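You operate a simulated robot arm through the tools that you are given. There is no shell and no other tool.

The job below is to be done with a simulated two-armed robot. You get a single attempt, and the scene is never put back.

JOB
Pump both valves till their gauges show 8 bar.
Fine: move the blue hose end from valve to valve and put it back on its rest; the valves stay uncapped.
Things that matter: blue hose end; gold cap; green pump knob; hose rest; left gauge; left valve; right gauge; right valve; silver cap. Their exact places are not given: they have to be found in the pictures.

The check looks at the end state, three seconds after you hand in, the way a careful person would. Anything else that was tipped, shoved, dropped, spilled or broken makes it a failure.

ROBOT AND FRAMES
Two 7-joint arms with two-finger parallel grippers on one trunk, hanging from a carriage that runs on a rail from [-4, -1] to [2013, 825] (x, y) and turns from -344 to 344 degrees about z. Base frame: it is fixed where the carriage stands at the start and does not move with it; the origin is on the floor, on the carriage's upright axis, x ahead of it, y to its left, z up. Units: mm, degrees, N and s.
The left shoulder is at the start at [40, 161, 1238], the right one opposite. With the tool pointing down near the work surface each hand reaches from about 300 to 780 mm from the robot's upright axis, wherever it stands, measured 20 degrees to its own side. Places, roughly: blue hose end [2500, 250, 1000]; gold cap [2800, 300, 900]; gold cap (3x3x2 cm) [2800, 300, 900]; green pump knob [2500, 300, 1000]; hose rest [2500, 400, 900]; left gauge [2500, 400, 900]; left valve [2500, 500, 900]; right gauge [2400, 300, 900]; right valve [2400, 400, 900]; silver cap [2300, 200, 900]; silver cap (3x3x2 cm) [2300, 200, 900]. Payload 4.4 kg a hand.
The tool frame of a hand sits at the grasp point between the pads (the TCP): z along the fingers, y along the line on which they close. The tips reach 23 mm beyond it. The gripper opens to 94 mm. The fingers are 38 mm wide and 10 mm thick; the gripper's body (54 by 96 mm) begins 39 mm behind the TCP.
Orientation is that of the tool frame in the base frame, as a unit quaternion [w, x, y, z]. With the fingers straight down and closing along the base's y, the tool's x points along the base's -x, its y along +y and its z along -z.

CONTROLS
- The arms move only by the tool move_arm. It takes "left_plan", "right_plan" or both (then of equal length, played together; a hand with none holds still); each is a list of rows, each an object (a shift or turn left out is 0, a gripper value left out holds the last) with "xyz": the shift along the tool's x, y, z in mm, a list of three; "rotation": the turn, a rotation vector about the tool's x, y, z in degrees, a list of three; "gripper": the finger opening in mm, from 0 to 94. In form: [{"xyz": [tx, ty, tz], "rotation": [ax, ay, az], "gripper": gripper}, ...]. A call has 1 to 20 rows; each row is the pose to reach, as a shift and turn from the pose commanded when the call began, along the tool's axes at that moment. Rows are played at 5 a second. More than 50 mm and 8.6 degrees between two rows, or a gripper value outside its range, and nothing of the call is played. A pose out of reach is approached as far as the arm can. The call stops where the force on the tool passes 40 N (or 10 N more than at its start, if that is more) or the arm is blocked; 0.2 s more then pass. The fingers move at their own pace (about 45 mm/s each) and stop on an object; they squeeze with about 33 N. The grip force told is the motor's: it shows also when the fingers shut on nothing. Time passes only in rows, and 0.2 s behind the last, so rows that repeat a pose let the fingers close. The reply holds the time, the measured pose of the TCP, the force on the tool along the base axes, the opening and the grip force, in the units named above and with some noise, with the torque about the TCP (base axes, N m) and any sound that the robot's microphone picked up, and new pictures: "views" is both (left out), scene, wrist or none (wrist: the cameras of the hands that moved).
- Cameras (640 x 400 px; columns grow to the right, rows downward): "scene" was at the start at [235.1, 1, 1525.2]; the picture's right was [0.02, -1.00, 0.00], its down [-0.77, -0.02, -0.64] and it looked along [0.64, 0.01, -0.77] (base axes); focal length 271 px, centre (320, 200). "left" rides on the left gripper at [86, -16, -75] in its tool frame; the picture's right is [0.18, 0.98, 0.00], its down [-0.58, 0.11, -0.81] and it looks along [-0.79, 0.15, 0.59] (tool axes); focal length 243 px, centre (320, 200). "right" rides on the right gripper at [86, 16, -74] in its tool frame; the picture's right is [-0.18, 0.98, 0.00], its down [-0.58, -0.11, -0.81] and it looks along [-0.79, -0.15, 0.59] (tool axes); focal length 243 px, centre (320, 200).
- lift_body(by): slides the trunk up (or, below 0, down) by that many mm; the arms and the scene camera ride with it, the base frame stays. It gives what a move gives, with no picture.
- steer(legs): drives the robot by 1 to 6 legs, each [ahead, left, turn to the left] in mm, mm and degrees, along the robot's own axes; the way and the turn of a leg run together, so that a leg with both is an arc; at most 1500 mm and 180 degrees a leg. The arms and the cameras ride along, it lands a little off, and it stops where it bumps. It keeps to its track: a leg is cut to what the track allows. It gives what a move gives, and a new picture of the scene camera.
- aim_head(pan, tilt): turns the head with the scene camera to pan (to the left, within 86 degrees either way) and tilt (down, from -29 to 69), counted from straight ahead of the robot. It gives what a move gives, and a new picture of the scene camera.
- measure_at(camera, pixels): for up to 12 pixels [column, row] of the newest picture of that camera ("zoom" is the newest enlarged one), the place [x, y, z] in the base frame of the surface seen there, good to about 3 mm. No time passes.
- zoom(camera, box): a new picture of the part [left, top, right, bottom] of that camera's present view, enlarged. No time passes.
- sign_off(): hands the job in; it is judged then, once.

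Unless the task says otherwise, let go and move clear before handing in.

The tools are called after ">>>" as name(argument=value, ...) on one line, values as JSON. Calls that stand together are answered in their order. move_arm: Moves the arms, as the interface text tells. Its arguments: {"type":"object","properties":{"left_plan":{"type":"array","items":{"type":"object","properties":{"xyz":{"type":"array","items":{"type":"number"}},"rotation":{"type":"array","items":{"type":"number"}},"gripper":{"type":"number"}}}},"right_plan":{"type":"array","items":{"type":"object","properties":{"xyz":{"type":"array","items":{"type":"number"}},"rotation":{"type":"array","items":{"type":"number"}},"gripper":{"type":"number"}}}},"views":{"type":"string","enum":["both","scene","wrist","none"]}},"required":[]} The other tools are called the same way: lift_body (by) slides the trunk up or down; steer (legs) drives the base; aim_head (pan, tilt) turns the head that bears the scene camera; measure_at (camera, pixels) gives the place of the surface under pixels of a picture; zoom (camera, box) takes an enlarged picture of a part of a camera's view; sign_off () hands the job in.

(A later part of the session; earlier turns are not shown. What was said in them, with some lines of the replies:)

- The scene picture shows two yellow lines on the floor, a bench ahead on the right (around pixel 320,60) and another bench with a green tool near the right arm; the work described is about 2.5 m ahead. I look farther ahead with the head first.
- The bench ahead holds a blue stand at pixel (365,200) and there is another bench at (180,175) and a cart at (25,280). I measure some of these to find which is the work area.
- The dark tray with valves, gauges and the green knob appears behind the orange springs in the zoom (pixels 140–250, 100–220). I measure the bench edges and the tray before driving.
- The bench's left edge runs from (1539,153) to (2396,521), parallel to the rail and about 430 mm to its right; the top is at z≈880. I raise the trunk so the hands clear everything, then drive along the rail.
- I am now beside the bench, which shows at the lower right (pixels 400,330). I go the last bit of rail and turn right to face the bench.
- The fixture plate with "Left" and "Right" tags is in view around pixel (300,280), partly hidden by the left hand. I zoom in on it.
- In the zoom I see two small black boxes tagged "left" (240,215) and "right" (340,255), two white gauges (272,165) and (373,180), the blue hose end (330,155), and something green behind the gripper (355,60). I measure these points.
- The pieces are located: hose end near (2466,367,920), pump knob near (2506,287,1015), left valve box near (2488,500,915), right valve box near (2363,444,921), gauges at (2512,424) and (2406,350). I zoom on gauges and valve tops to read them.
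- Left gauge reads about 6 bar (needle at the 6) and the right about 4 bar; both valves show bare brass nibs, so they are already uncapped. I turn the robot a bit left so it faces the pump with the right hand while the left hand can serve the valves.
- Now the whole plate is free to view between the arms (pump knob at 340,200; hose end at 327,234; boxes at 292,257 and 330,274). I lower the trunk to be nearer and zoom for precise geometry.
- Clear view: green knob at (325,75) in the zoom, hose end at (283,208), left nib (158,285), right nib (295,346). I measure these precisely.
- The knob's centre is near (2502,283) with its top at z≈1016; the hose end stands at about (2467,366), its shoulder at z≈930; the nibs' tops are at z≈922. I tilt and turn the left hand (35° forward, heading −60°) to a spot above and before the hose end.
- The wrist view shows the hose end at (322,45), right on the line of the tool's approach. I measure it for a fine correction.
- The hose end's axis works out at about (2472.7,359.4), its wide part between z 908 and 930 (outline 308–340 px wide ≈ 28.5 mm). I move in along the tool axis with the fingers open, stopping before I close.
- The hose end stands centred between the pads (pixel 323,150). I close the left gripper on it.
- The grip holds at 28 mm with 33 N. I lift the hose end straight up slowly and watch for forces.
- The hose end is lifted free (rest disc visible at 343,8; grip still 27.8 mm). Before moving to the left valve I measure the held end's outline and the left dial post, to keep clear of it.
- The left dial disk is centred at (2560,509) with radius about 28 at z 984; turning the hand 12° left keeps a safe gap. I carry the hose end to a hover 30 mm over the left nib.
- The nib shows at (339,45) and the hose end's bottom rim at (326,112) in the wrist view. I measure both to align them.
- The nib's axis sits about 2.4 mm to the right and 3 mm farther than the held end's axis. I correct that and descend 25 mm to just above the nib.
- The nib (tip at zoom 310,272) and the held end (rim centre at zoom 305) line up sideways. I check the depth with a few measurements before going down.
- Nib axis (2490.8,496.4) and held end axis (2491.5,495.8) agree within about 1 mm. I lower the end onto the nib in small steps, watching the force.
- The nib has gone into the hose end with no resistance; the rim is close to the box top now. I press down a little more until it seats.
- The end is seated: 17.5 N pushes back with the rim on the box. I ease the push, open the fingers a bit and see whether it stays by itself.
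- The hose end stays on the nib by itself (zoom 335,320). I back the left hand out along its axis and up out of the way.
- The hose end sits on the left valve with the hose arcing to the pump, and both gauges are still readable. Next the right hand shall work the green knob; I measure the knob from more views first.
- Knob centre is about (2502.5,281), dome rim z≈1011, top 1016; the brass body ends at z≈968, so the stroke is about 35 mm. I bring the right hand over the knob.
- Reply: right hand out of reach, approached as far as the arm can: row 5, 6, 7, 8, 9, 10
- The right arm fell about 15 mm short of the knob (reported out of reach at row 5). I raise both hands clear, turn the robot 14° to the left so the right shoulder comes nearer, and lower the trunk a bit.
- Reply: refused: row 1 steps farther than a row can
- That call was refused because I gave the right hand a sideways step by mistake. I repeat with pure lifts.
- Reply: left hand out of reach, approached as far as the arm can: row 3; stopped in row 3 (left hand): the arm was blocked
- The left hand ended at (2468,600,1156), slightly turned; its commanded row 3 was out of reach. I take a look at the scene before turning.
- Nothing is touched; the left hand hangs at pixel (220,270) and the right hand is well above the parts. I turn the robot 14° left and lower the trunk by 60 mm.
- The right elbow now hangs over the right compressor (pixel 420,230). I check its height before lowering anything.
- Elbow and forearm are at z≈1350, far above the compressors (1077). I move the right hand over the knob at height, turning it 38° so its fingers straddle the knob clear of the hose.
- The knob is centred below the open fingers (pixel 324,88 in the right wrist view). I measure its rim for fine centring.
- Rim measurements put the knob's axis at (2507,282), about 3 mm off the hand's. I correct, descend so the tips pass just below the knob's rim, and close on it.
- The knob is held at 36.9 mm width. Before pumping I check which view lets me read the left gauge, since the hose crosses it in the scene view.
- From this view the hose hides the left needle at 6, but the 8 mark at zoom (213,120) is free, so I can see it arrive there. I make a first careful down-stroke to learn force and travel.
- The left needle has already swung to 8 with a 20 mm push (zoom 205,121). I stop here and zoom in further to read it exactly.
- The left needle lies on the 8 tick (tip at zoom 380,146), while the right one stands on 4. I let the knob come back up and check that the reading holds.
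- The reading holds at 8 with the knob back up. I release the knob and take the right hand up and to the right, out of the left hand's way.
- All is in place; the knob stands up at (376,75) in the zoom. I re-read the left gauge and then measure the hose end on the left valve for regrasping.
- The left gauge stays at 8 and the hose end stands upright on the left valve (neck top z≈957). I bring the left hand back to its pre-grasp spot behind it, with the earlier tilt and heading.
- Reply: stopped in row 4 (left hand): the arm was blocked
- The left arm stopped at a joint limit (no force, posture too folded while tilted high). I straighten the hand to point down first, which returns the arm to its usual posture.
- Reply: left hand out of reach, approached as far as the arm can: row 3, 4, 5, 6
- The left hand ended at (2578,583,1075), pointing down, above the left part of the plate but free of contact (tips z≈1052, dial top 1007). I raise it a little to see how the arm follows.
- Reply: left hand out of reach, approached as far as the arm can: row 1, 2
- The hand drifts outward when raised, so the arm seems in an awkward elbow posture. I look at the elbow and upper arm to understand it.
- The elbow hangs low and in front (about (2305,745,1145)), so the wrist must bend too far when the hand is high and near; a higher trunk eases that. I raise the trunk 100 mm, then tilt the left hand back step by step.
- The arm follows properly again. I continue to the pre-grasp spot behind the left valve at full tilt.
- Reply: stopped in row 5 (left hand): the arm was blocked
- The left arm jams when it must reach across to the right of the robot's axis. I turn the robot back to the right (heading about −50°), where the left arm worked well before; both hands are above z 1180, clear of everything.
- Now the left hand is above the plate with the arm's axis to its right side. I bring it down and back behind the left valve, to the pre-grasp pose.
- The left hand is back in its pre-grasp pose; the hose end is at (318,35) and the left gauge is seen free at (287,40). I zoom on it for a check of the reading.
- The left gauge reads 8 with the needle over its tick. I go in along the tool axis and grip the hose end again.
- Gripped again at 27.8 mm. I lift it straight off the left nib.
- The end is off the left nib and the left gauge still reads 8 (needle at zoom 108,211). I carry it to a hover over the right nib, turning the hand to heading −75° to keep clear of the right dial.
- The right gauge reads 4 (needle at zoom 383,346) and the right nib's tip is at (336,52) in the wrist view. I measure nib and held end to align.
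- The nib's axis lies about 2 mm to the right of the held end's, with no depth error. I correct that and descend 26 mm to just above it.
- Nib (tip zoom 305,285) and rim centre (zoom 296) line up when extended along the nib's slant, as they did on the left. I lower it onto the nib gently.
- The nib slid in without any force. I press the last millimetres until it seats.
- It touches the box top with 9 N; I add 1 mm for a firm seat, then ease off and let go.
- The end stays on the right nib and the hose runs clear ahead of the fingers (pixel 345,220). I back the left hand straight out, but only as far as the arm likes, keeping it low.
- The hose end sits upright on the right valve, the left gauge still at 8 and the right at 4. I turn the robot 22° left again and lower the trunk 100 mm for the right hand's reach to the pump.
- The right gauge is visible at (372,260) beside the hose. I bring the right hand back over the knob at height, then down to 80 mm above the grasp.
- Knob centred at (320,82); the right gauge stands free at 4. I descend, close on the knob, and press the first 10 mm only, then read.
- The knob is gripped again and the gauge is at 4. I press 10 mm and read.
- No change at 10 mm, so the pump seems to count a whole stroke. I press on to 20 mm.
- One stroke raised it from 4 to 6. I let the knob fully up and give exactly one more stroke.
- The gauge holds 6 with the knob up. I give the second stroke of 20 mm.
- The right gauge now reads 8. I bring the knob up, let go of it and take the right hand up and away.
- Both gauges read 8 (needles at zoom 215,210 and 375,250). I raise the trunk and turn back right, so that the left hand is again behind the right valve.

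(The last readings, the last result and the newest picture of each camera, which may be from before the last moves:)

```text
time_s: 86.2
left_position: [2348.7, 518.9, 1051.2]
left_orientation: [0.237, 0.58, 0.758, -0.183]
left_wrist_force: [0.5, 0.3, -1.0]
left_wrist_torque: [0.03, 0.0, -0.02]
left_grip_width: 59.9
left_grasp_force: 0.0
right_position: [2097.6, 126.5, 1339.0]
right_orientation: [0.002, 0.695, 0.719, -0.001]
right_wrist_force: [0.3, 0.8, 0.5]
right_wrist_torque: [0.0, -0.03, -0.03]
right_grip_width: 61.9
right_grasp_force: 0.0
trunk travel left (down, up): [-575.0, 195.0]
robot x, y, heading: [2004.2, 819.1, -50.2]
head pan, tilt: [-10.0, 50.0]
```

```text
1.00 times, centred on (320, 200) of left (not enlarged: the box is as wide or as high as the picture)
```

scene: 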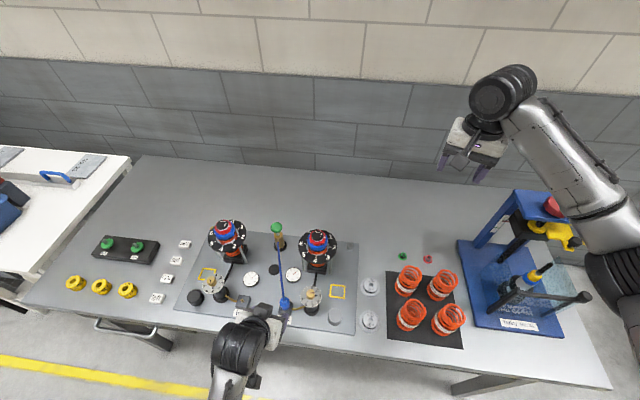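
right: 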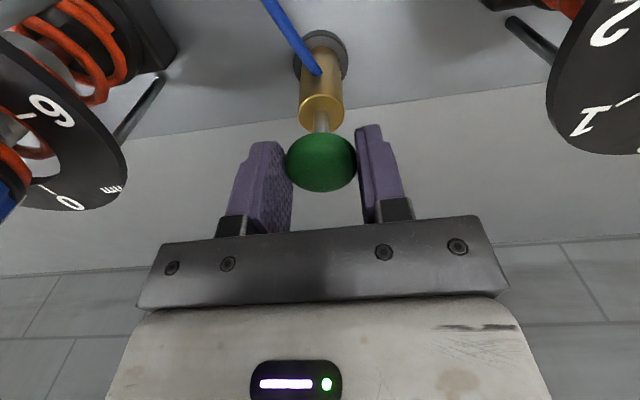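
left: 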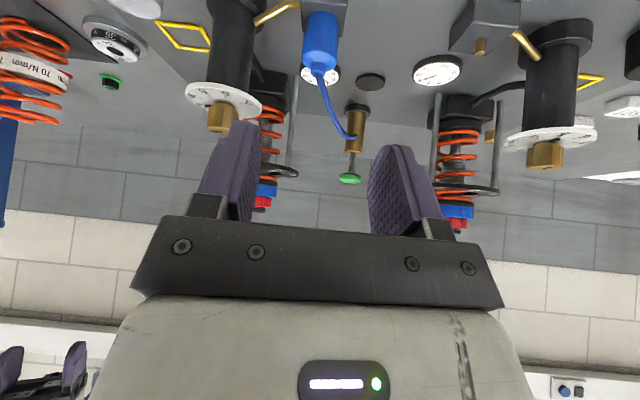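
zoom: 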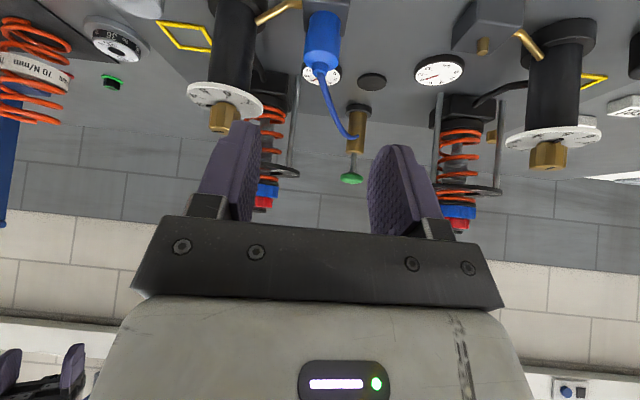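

The left hand is back behind the right valve with the hose end at (322,40) ahead of it. I go in and grip it.

>>> move_arm(left_plan=[{"xyz": [1.5, 0.7, 35]}, {"xyz": [1.5, 0.7, 70]}, {"xyz": [1.5, 0.7, 100]}, {"xyz": [1.5, 0.7, 129]}, {"xyz": [1.5, 0.7, 129], "gripper": 40}, {"xyz": [1.5, 0.7, 129], "gripper": 24}, {"xyz": [1.5, 0.7, 129], "gripper": 24}, {"xyz": [1.5, 0.7, 129], "gripper": 24}], views="wrist")

```text
time_s: 88.0
left_position: [2367.0, 450.1, 944.2]
left_orientation: [0.236, 0.58, 0.758, -0.182]
left_wrist_force: [-0.8, 0.8, 0.0]
left_wrist_torque: [0.01, -0.02, 0.02]
left_grip_width: 27.6
left_grasp_force: 33.0
right_position: [2096.8, 128.1, 1339.7]
right_orientation: [0.002, 0.695, 0.719, -0.001]
right_wrist_force: [0.4, 1.2, 0.1]
right_wrist_torque: [-0.01, 0.01, -0.01]
right_grip_width: 62.1
right_grasp_force: 0.0
trunk travel left (down, up): [-575.0, 195.0]
robot x, y, heading: [2003.0, 818.7, -50.1]
head pan, tilt: [-10.0, 50.0]
```

left: 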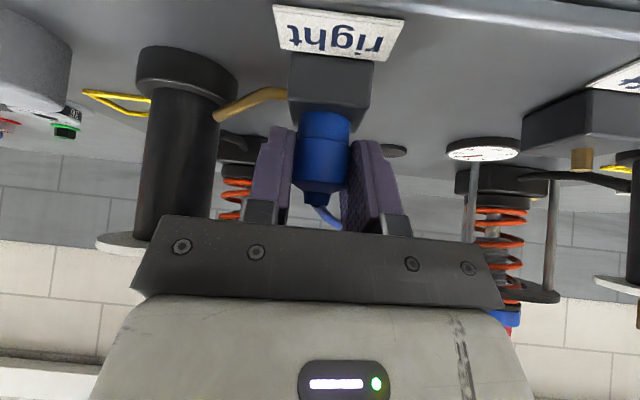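

Gripped at 27.6 mm. I lift it straight off the right nib.

>>> move_arm(left_plan=[{"xyz": [-2.3, 0, -3.3]}, {"xyz": [-5.7, 0, -8.2]}, {"xyz": [-11.4, 0, -16.5]}, {"xyz": [-17.1, 0, -24.7]}, {"xyz": [-25.7, 0, -37]}], views="wrist")

>>> zoom(camera="left", box=[240, 20, 400, 120])

>>> zoom(camera="scene", box=[180, 210, 360, 330])

```text
time_s: 89.2
left_position: [2367.8, 451.2, 988.4]
left_orientation: [0.236, 0.58, 0.758, -0.183]
left_wrist_force: [-0.8, -0.1, -1.0]
left_wrist_torque: [0.01, 0.02, 0.0]
left_grip_width: 27.6
left_grasp_force: 33.1
right_position: [2098.6, 127.3, 1338.9]
right_orientation: [0.002, 0.695, 0.719, 0.0]
right_wrist_force: [0.0, -0.6, -0.1]
right_wrist_torque: [0.05, -0.03, 0.03]
right_grip_width: 62.1
right_grasp_force: 0.1
trunk travel left (down, up): [-575.0, 195.0]
robot x, y, heading: [2000.5, 819.7, -50.5]
head pan, tilt: [-10.0, 50.0]
```

left: 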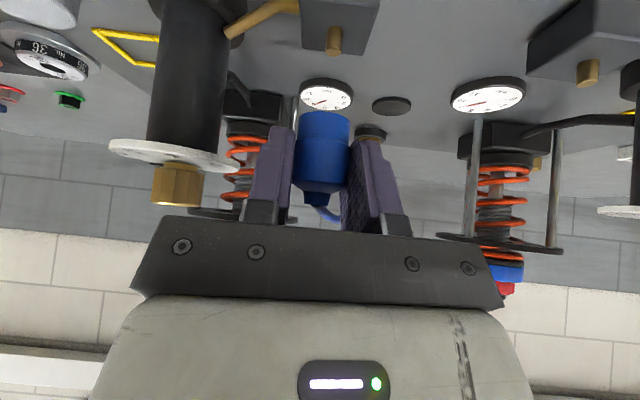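

```text
4.00 times, centred on (320, 70) of left
```

zoom: 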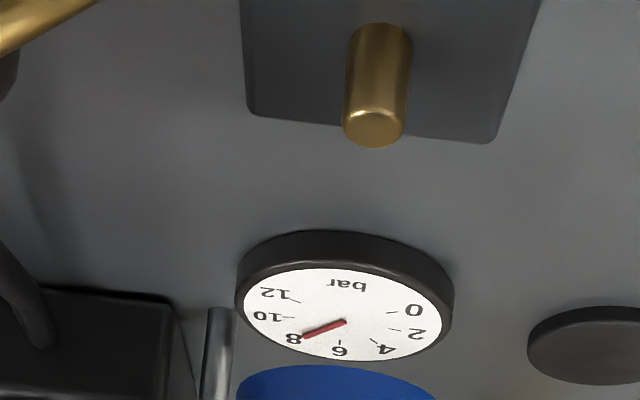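

```text
3.33 times, centred on (270, 270) of scene
```

zoom: 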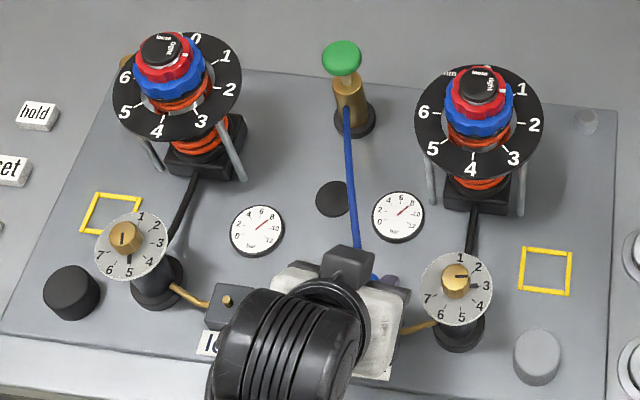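

The right gauge shows 8 too (needle at zoom 303,337). Next is the rest; I measure the held end in the hand to know its offset.

>>> measure_at(camera="left", pixels=[[325, 118], [325, 124], [325, 130], [322, 148], [322, 156], [322, 164], [322, 172], [370, 135], [383, 133], [366, 138]])

>>> measure_at(camera="scene", pixels=[[280, 269], [274, 269], [270, 269], [274, 265], [274, 273], [272, 266]])

```text
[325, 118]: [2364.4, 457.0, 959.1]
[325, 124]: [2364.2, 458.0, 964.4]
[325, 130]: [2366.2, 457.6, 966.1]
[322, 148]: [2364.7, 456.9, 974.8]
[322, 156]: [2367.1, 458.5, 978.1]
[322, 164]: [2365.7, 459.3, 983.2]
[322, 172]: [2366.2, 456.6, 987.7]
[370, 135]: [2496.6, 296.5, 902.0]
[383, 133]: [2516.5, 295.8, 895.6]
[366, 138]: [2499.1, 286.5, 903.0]
```

```text
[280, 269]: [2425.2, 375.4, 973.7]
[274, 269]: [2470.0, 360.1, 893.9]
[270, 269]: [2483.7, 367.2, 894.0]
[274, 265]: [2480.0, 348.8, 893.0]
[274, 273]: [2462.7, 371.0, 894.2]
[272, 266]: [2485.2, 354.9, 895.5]
```

The rest disc is centred near (2471.5,360) with its top at z≈894. I carry the end to a hover 60 mm above it, turning the hand back to heading −60°.

>>> move_arm(left_plan=[{"xyz": [-18.3, 15.1, 12.7], "rotation": [-1.66, 0, -2.4]}, {"xyz": [-36.7, 30.2, 25.4], "rotation": [-3.3, 0, -4.75]}, {"xyz": [-55, 45.2, 38], "rotation": [-5, 0, -7.1]}, {"xyz": [-73.4, 60.3, 50.7], "rotation": [-6.6, 0, -9.5]}, {"xyz": [-91.7, 75.4, 63.4], "rotation": [-8.3, 0, -11.9]}, {"xyz": [-91.7, 75.4, 63.4], "rotation": [-8.3, 0, -11.9]}])

>>> zoom(camera="left", box=[240, 0, 400, 120])

```text
time_s: 90.6
left_position: [2469.1, 362.6, 987.8]
left_orientation: [0.257, 0.48, 0.825, -0.151]
left_wrist_force: [-0.8, -0.3, -1.0]
left_wrist_torque: [-0.02, -0.04, -0.02]
left_grip_width: 27.6
left_grasp_force: 32.8
right_position: [2097.6, 127.5, 1338.5]
right_orientation: [0.002, 0.696, 0.718, -0.001]
right_wrist_force: [-0.2, 0.3, 0.2]
right_wrist_torque: [0.04, -0.05, -0.01]
right_grip_width: 61.8
right_grasp_force: 0.1
trunk travel left (down, up): [-575.0, 195.0]
robot x, y, heading: [2004.0, 820.7, -50.0]
head pan, tilt: [-10.0, 50.0]
```

scene: 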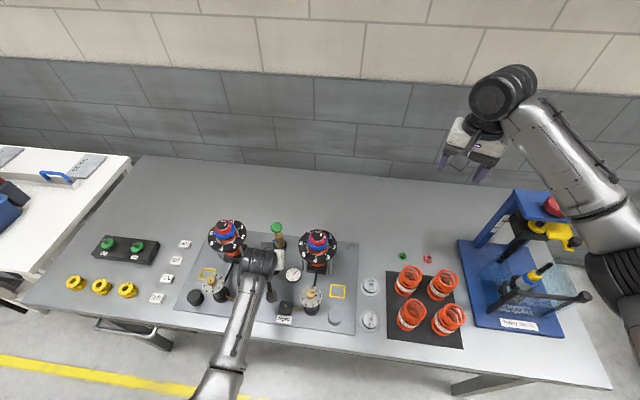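
left: 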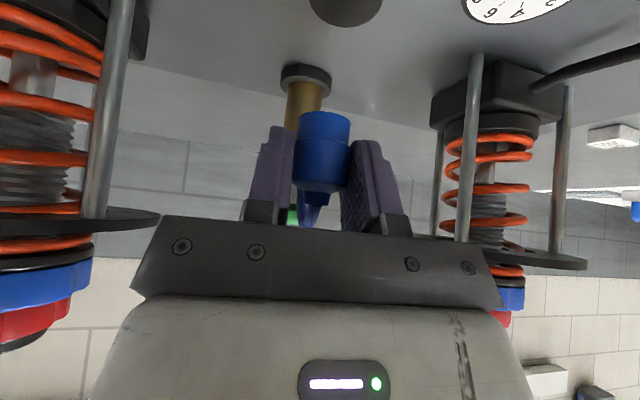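

```text
3.33 times, centred on (320, 60) of left
```

zoom: 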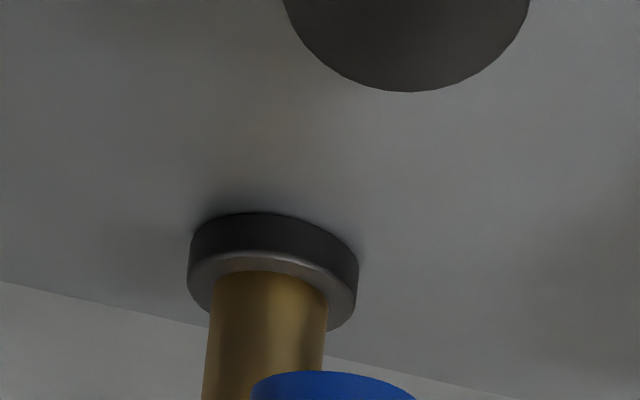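

The disc (far edge at zoom 408,92) lies about 5 mm to the right and 2 mm beyond the held end's line. I correct by that and descend 40 mm for a closer look.

>>> move_arm(left_plan=[{"xyz": [-0.9, 4.7, 0.6]}, {"xyz": [6.7, 4.7, 11.6]}, {"xyz": [14.3, 4.7, 22.6]}, {"xyz": [21.9, 4.7, 33.5]}, {"xyz": [21.9, 4.7, 33.5]}], views="wrist")

>>> zoom(camera="left", box=[250, 50, 400, 150])

```text
time_s: 91.8
left_position: [2474.8, 363.7, 948.6]
left_orientation: [0.257, 0.48, 0.825, -0.151]
left_wrist_force: [0.0, -0.1, -1.1]
left_wrist_torque: [0.01, 0.02, 0.04]
left_grip_width: 27.7
left_grasp_force: 33.1
right_position: [2096.5, 127.3, 1339.6]
right_orientation: [0.002, 0.696, 0.718, -0.001]
right_wrist_force: [0.8, 0.4, 0.9]
right_wrist_torque: [0.01, 0.03, -0.02]
right_grip_width: 62.1
right_grasp_force: 0.1
trunk travel left (down, up): [-575.0, 195.0]
robot x, y, heading: [2006.9, 825.1, -50.2]
head pan, tilt: [-10.0, 50.0]
```

left: 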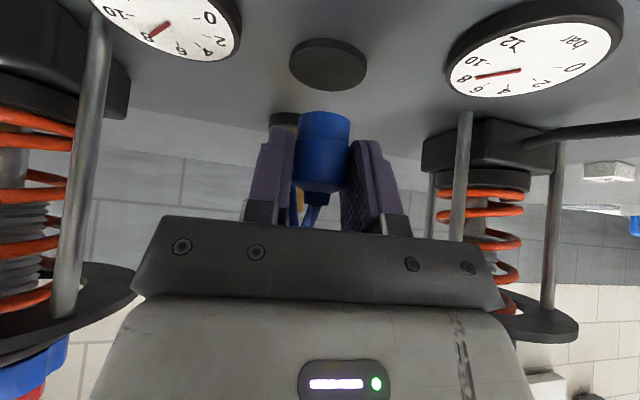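

```text
4.00 times, centred on (325, 100) of left
```

zoom: 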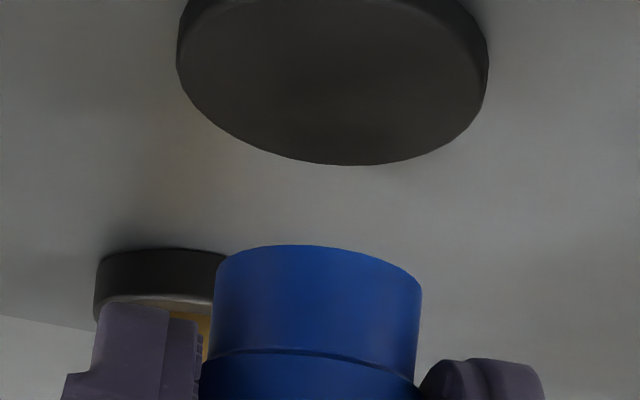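

The disc now shows centred at column 328 with the end's rim at column 324, which after the slant correction differ by less than 1 mm. I measure for depth confirmation.

>>> measure_at(camera="left", pixels=[[291, 65], [365, 65], [330, 88], [330, 50], [328, 68], [325, 115], [325, 122], [325, 130], [322, 145], [322, 155], [300, 60], [355, 60]])

>>> zoom(camera="left", box=[270, 25, 390, 105])

```text
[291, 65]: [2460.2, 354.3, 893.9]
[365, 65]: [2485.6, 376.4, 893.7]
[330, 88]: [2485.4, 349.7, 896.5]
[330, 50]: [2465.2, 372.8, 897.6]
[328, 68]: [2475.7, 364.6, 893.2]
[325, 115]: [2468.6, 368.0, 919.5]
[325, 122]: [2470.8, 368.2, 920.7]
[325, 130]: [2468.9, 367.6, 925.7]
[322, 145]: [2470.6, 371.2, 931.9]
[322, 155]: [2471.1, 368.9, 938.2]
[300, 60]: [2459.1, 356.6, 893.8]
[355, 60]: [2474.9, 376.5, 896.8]
```

```text
5.00 times, centred on (330, 65) of left
```

zoom: 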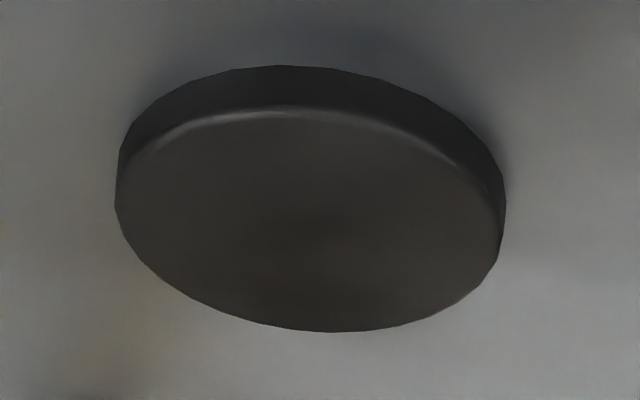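

Ray and size estimates agree that the end hangs within 2–3 mm of the disc's centre, well inside its radius of 19 mm. I shift 1.4 mm back and lower 20 mm, just above contact.

>>> move_arm(left_plan=[{"xyz": [3.4, -1.1, 3.7]}, {"xyz": [6.3, -1.1, 7.8]}, {"xyz": [9.2, -1.1, 11.9]}, {"xyz": [12.1, -1.1, 15.9]}, {"xyz": [12.1, -1.1, 15.9]}], views="wrist")

>>> zoom(camera="left", box=[260, 60, 400, 150])

```text
time_s: 93.0
left_position: [2472.2, 364.1, 929.3]
left_orientation: [0.257, 0.48, 0.825, -0.151]
left_wrist_force: [-0.2, 0.8, -0.9]
left_wrist_torque: [0.01, -0.03, -0.01]
left_grip_width: 27.8
left_grasp_force: 32.7
right_position: [2096.3, 127.8, 1338.4]
right_orientation: [0.002, 0.696, 0.718, -0.001]
right_wrist_force: [0.3, 0.1, -0.8]
right_wrist_torque: [-0.04, 0.0, -0.03]
right_grip_width: 62.0
right_grasp_force: 0.1
trunk travel left (down, up): [-575.0, 195.0]
robot x, y, heading: [2003.2, 823.3, -50.2]
head pan, tilt: [-10.0, 50.0]
```

left: 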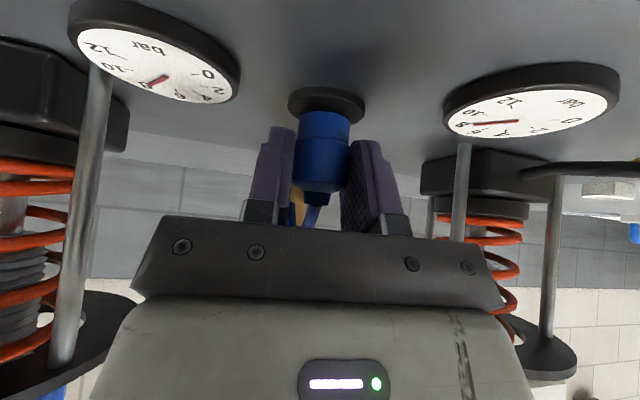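

```text
4.44 times, centred on (330, 105) of left
```

zoom: 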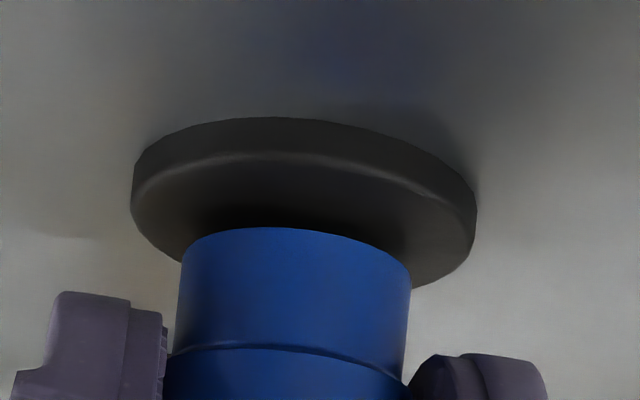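

The end hangs centred over the disc (disc 288–365 px, end 298–350 px). I lower the last few millimetres until it touches.

>>> move_arm(left_plan=[{"xyz": [0.6, 0, 0.8]}, {"xyz": [1.1, 0, 1.6]}, {"xyz": [1.7, 0, 2.5]}], views="none")

```text
time_s: 93.8
left_position: [2474.2, 362.7, 924.9]
left_orientation: [0.258, 0.479, 0.825, -0.15]
left_wrist_force: [-1.3, 0.3, 0.6]
left_wrist_torque: [0.01, 0.0, 0.02]
left_grip_width: 27.9
left_grasp_force: 33.0
right_position: [2096.5, 127.7, 1339.3]
right_orientation: [0.002, 0.695, 0.719, 0.0]
right_wrist_force: [-0.3, 0.8, -0.4]
right_wrist_torque: [0.01, 0.0, -0.01]
right_grip_width: 61.7
right_grasp_force: 0.0
trunk travel left (down, up): [-575.0, 195.0]
robot x, y, heading: [2002.8, 823.7, -50.3]
head pan, tilt: [-10.0, 50.0]
```

No contact yet (force under 1 N). I go on down in 1 mm steps.

>>> move_arm(left_plan=[{"xyz": [0.6, 0, 0.8]}, {"xyz": [1.1, 0, 1.6]}], views="wrist")

>>> zoom(camera="left", box=[260, 60, 400, 150])

```text
time_s: 94.4
left_position: [2474.3, 362.8, 924.6]
left_orientation: [0.259, 0.48, 0.824, -0.152]
left_wrist_force: [-3.8, 5.0, 16.1]
left_wrist_torque: [0.28, 0.11, 0.06]
left_grip_width: 27.8
left_grasp_force: 32.9
right_position: [2097.8, 127.4, 1339.7]
right_orientation: [0.002, 0.695, 0.719, -0.001]
right_wrist_force: [0.2, -0.2, 0.4]
right_wrist_torque: [-0.02, 0.02, 0.02]
right_grip_width: 62.1
right_grasp_force: 0.1
trunk travel left (down, up): [-575.0, 195.0]
robot x, y, heading: [2005.1, 820.7, -50.2]
head pan, tilt: [-10.0, 50.0]
```

left: 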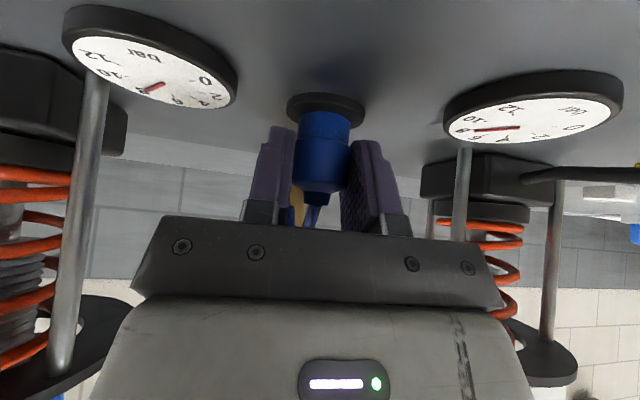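

```text
4.44 times, centred on (330, 105) of left
```

zoom: 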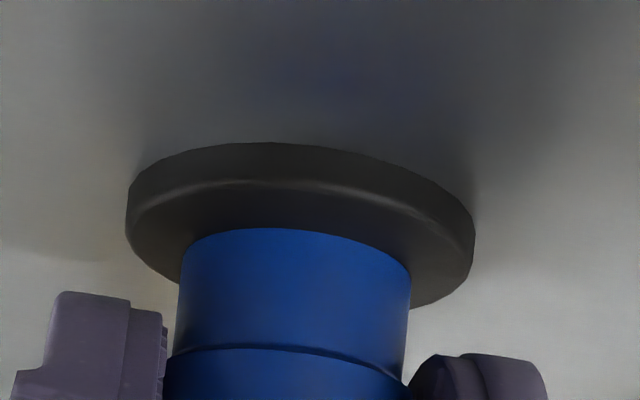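

It is down with 16 N, but the near rim gap (zoom rows 185 to 229) shows it about 4 mm beyond the disc's centre. I lift 5 mm, move it 3.5 mm back toward me and set it down again.

>>> move_arm(left_plan=[{"xyz": [-2.85, 0, -4.1]}, {"xyz": [-1.4, 0, -5.1]}, {"xyz": [0.05, 0.05, -6.1]}, {"xyz": [1.2, 0.05, -4.5]}, {"xyz": [2.3, 0.05, -2.9]}], views="wrist")

>>> zoom(camera="left", box=[260, 60, 400, 150])

```text
time_s: 95.6
left_position: [2471.3, 365.4, 925.0]
left_orientation: [0.258, 0.48, 0.825, -0.151]
left_wrist_force: [-1.9, 1.5, 7.3]
left_wrist_torque: [0.11, 0.01, 0.0]
left_grip_width: 27.7
left_grasp_force: 33.0
right_position: [2097.8, 127.7, 1338.9]
right_orientation: [0.003, 0.695, 0.719, -0.001]
right_wrist_force: [0.7, -0.4, -0.1]
right_wrist_torque: [-0.04, -0.06, 0.03]
right_grip_width: 62.1
right_grasp_force: 0.1
trunk travel left (down, up): [-575.0, 195.0]
robot x, y, heading: [2003.4, 819.1, -50.5]
head pan, tilt: [-10.0, 50.0]
```

left: 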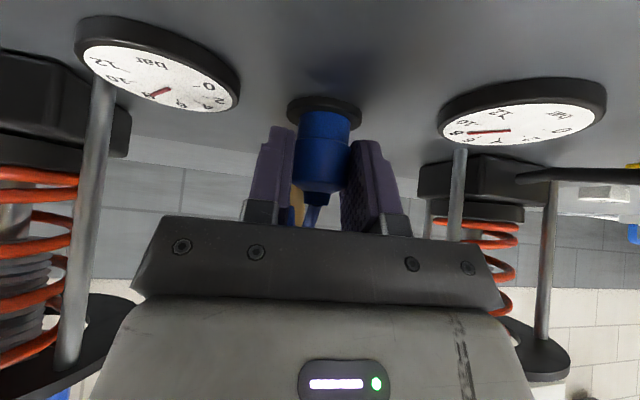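

```text
4.44 times, centred on (330, 105) of left
```

zoom: 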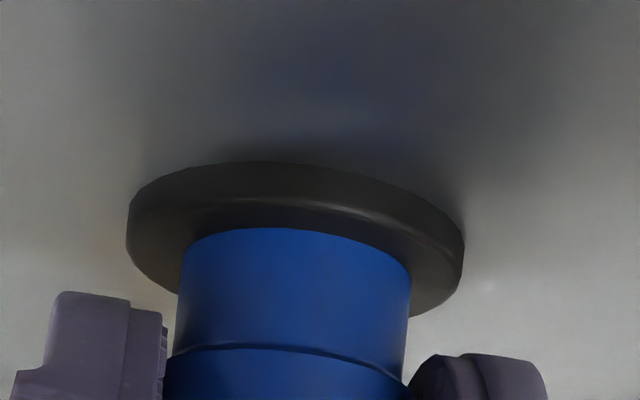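

Now the end is centred on the disc (rim gap about 6 mm all round) with 7 N of contact. I ease off slightly and open the fingers.

>>> move_arm(left_plan=[{"xyz": [-0.2, 0, -0.3]}, {"xyz": [-0.2, 0, -0.3], "gripper": 32}, {"xyz": [-0.2, 0, -0.3], "gripper": 44}, {"xyz": [-0.2, 0, -0.3], "gripper": 56}, {"xyz": [-0.2, 0, -0.3], "gripper": 56}], views="wrist")

>>> zoom(camera="left", box=[230, 60, 430, 220])

```text
time_s: 96.8
left_position: [2472.0, 367.4, 923.5]
left_orientation: [0.256, 0.48, 0.825, -0.152]
left_wrist_force: [0.2, 0.0, 0.9]
left_wrist_torque: [0.0, 0.03, 0.0]
left_grip_width: 56.0
left_grasp_force: 0.0
right_position: [2096.5, 127.1, 1338.5]
right_orientation: [0.002, 0.695, 0.719, 0.0]
right_wrist_force: [-0.6, 0.1, 0.2]
right_wrist_torque: [-0.02, -0.03, 0.0]
right_grip_width: 62.0
right_grasp_force: 0.0
trunk travel left (down, up): [-575.0, 195.0]
robot x, y, heading: [2001.3, 818.9, -50.2]
head pan, tilt: [-10.0, 50.0]
```

left: 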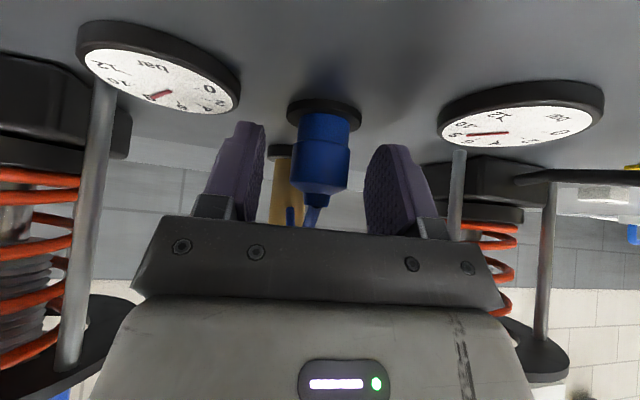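

```text
2.50 times, centred on (330, 140) of left
```

zoom: 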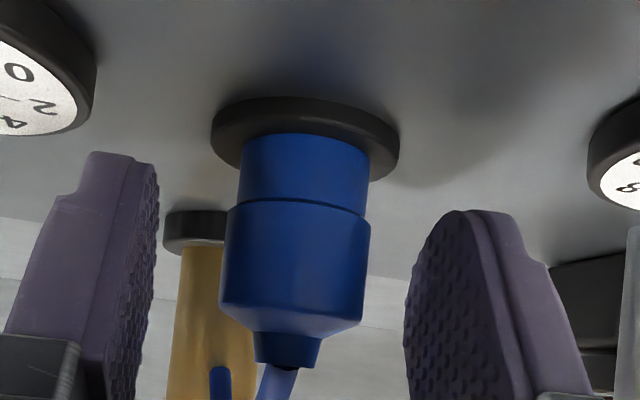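

The hose end stands upright on its rest with the fingers wide of it on both sides. I back the left hand straight out.

>>> move_arm(left_plan=[{"xyz": [0, 0, -8], "gripper": 60}, {"xyz": [0, 0, -20], "gripper": 64}, {"xyz": [0, 0, -40]}, {"xyz": [0, 0, -65]}, {"xyz": [0, 0, -95]}, {"xyz": [0, 0, -130]}, {"xyz": [0, 0, -160]}])

>>> zoom(camera="scene", box=[170, 200, 370, 340])

>>> zoom(camera="left", box=[200, 0, 460, 130])

```text
time_s: 98.4
left_position: [2426.1, 446.3, 1056.7]
left_orientation: [0.257, 0.48, 0.825, -0.15]
left_wrist_force: [-0.4, 0.6, -0.4]
left_wrist_torque: [0.04, 0.0, -0.01]
left_grip_width: 64.0
left_grasp_force: 0.0
right_position: [2096.5, 127.7, 1338.8]
right_orientation: [0.002, 0.695, 0.719, 0.0]
right_wrist_force: [0.6, 0.2, -1.0]
right_wrist_torque: [0.0, -0.03, 0.01]
right_grip_width: 62.2
right_grasp_force: 0.0
trunk travel left (down, up): [-575.0, 195.0]
robot x, y, heading: [2004.1, 821.1, -50.1]
head pan, tilt: [-10.0, 50.0]
```

scene: 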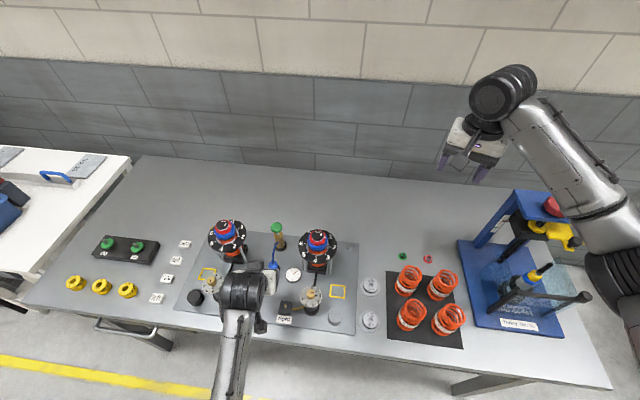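
left: 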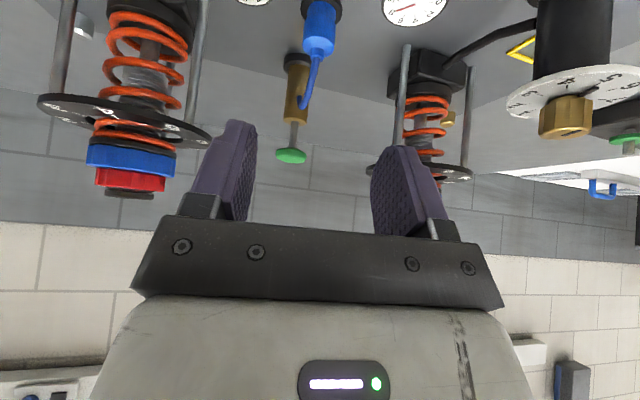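

```text
2.86 times, centred on (270, 270) of scene
```

zoom: 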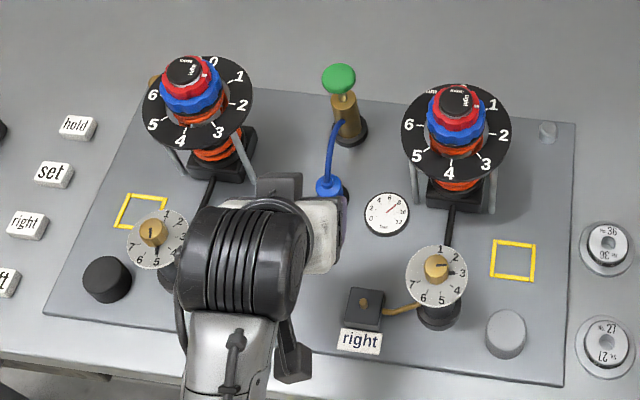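

```text
2.46 times, centred on (330, 65) of left
```

zoom: 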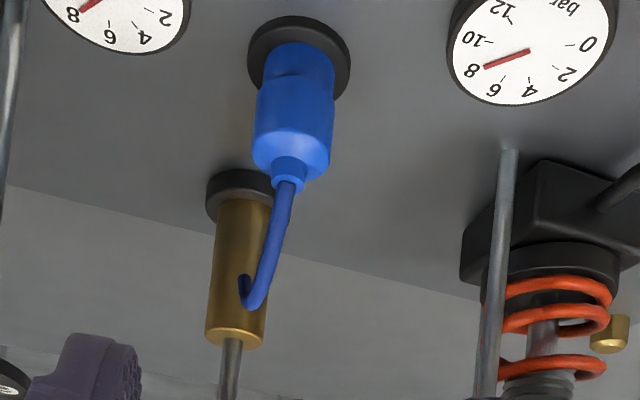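

The hose end is back on its rest, both needles are at 8 and the valves' nibs are bare. I lift the trunk so both hands are well clear and look everything over.

>>> lift_body(by=150)

>>> steer(legs=[[0, 0, 15]])

>>> aim_head(pan=-5, tilt=55)

>>> zoom(camera="scene", box=[220, 180, 420, 305])

```text
time_s: 100.1
left_position: [2428.0, 447.1, 1205.4]
left_orientation: [0.257, 0.48, 0.825, -0.151]
left_wrist_force: [0.1, -0.6, 0.2]
left_wrist_torque: [-0.02, 0.01, 0.0]
left_grip_width: 64.0
left_grasp_force: 0.1
right_position: [2097.4, 126.8, 1488.3]
right_orientation: [0.002, 0.695, 0.719, 0.0]
right_wrist_force: [0.2, 0.1, -0.2]
right_wrist_torque: [0.01, 0.02, 0.01]
right_grip_width: 61.8
right_grasp_force: 0.0
trunk travel left (down, up): [-725.0, 45.0]
robot x, y, heading: [2004.9, 819.9, -50.0]
head pan, tilt: [-10.0, 50.0]
```

```text
time_s: 101.4
left_position: [2509.7, 569.6, 1205.6]
left_orientation: [0.274, 0.369, 0.881, -0.116]
left_wrist_force: [0.4, -0.4, -0.7]
left_wrist_torque: [-0.01, 0.0, 0.02]
left_grip_width: 64.0
left_grasp_force: 0.2
right_position: [2274.0, 174.6, 1488.6]
right_orientation: [0.002, 0.596, 0.803, 0.0]
right_wrist_force: [0.2, -0.4, -0.3]
right_wrist_torque: [0.02, -0.01, 0.01]
right_grip_width: 62.2
right_grasp_force: 0.1
trunk travel left (down, up): [-725.0, 45.0]
robot x, y, heading: [2003.2, 822.8, -35.3]
head pan, tilt: [-10.0, 50.0]
```

scene: 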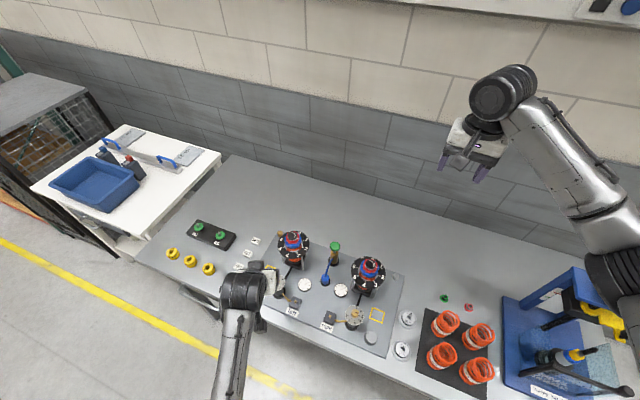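

```text
time_s: 102.1
left_position: [2509.6, 568.7, 1206.7]
left_orientation: [0.274, 0.368, 0.881, -0.116]
left_wrist_force: [-0.2, 0.0, 0.4]
left_wrist_torque: [-0.02, 0.03, 0.02]
left_grip_width: 64.1
left_grasp_force: 0.0
right_position: [2274.4, 174.2, 1490.0]
right_orientation: [0.002, 0.596, 0.803, 0.0]
right_wrist_force: [-0.2, 0.1, -0.8]
right_wrist_torque: [0.01, 0.01, 0.02]
right_grip_width: 62.1
right_grasp_force: 0.0
trunk travel left (down, up): [-725.0, 45.0]
robot x, y, heading: [2004.9, 821.0, -35.3]
head pan, tilt: [-5.0, 55.0]
```

scene: 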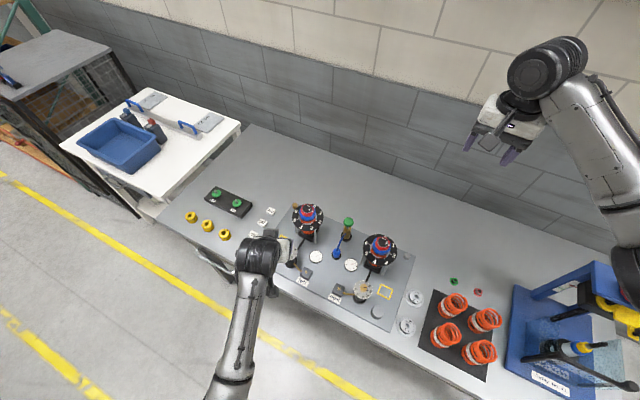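

```text
3.20 times, centred on (320, 242) of scene
```

zoom: 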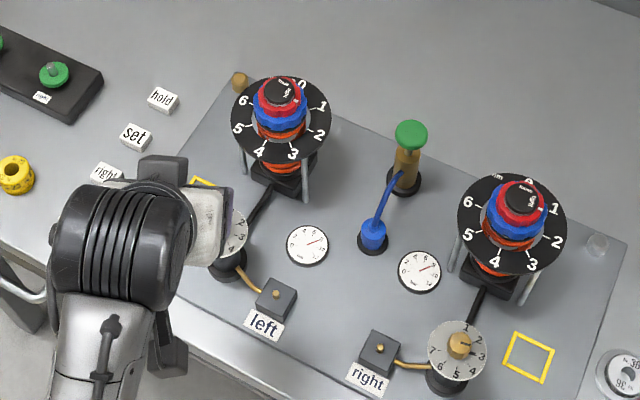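

The hose end stands on its rest (zoom 372,237), both nibs are bare, both caps lie where they were, and nothing is shifted. A last close look at both gauges.

>>> zoom(camera="scene", box=[305, 240, 365, 280])

```text
10.00 times, centred on (335, 260) of scene
```

zoom: 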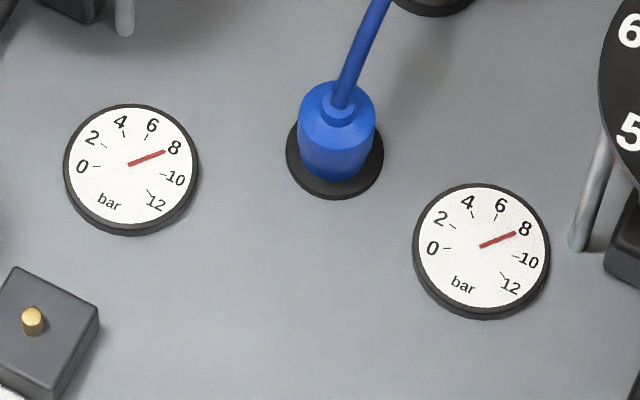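

Both gauges read 8 bar (needles at zoom 163,152 and 514,233), the hose end is on its rest and both hands are clear. I hand the job in.

>>> sign_off()

```text
The job is handed in.
```

Both gauges read 8 bar. The left valve took one pump stroke from about 6 bar, and the right took two from about 4 bar.

The blue hose end is back upright on its rest. Both valves are still uncapped, and the gold and silver caps were not touched. In the last pictures nothing on the bench had moved, and both hands were clear when I handed in.
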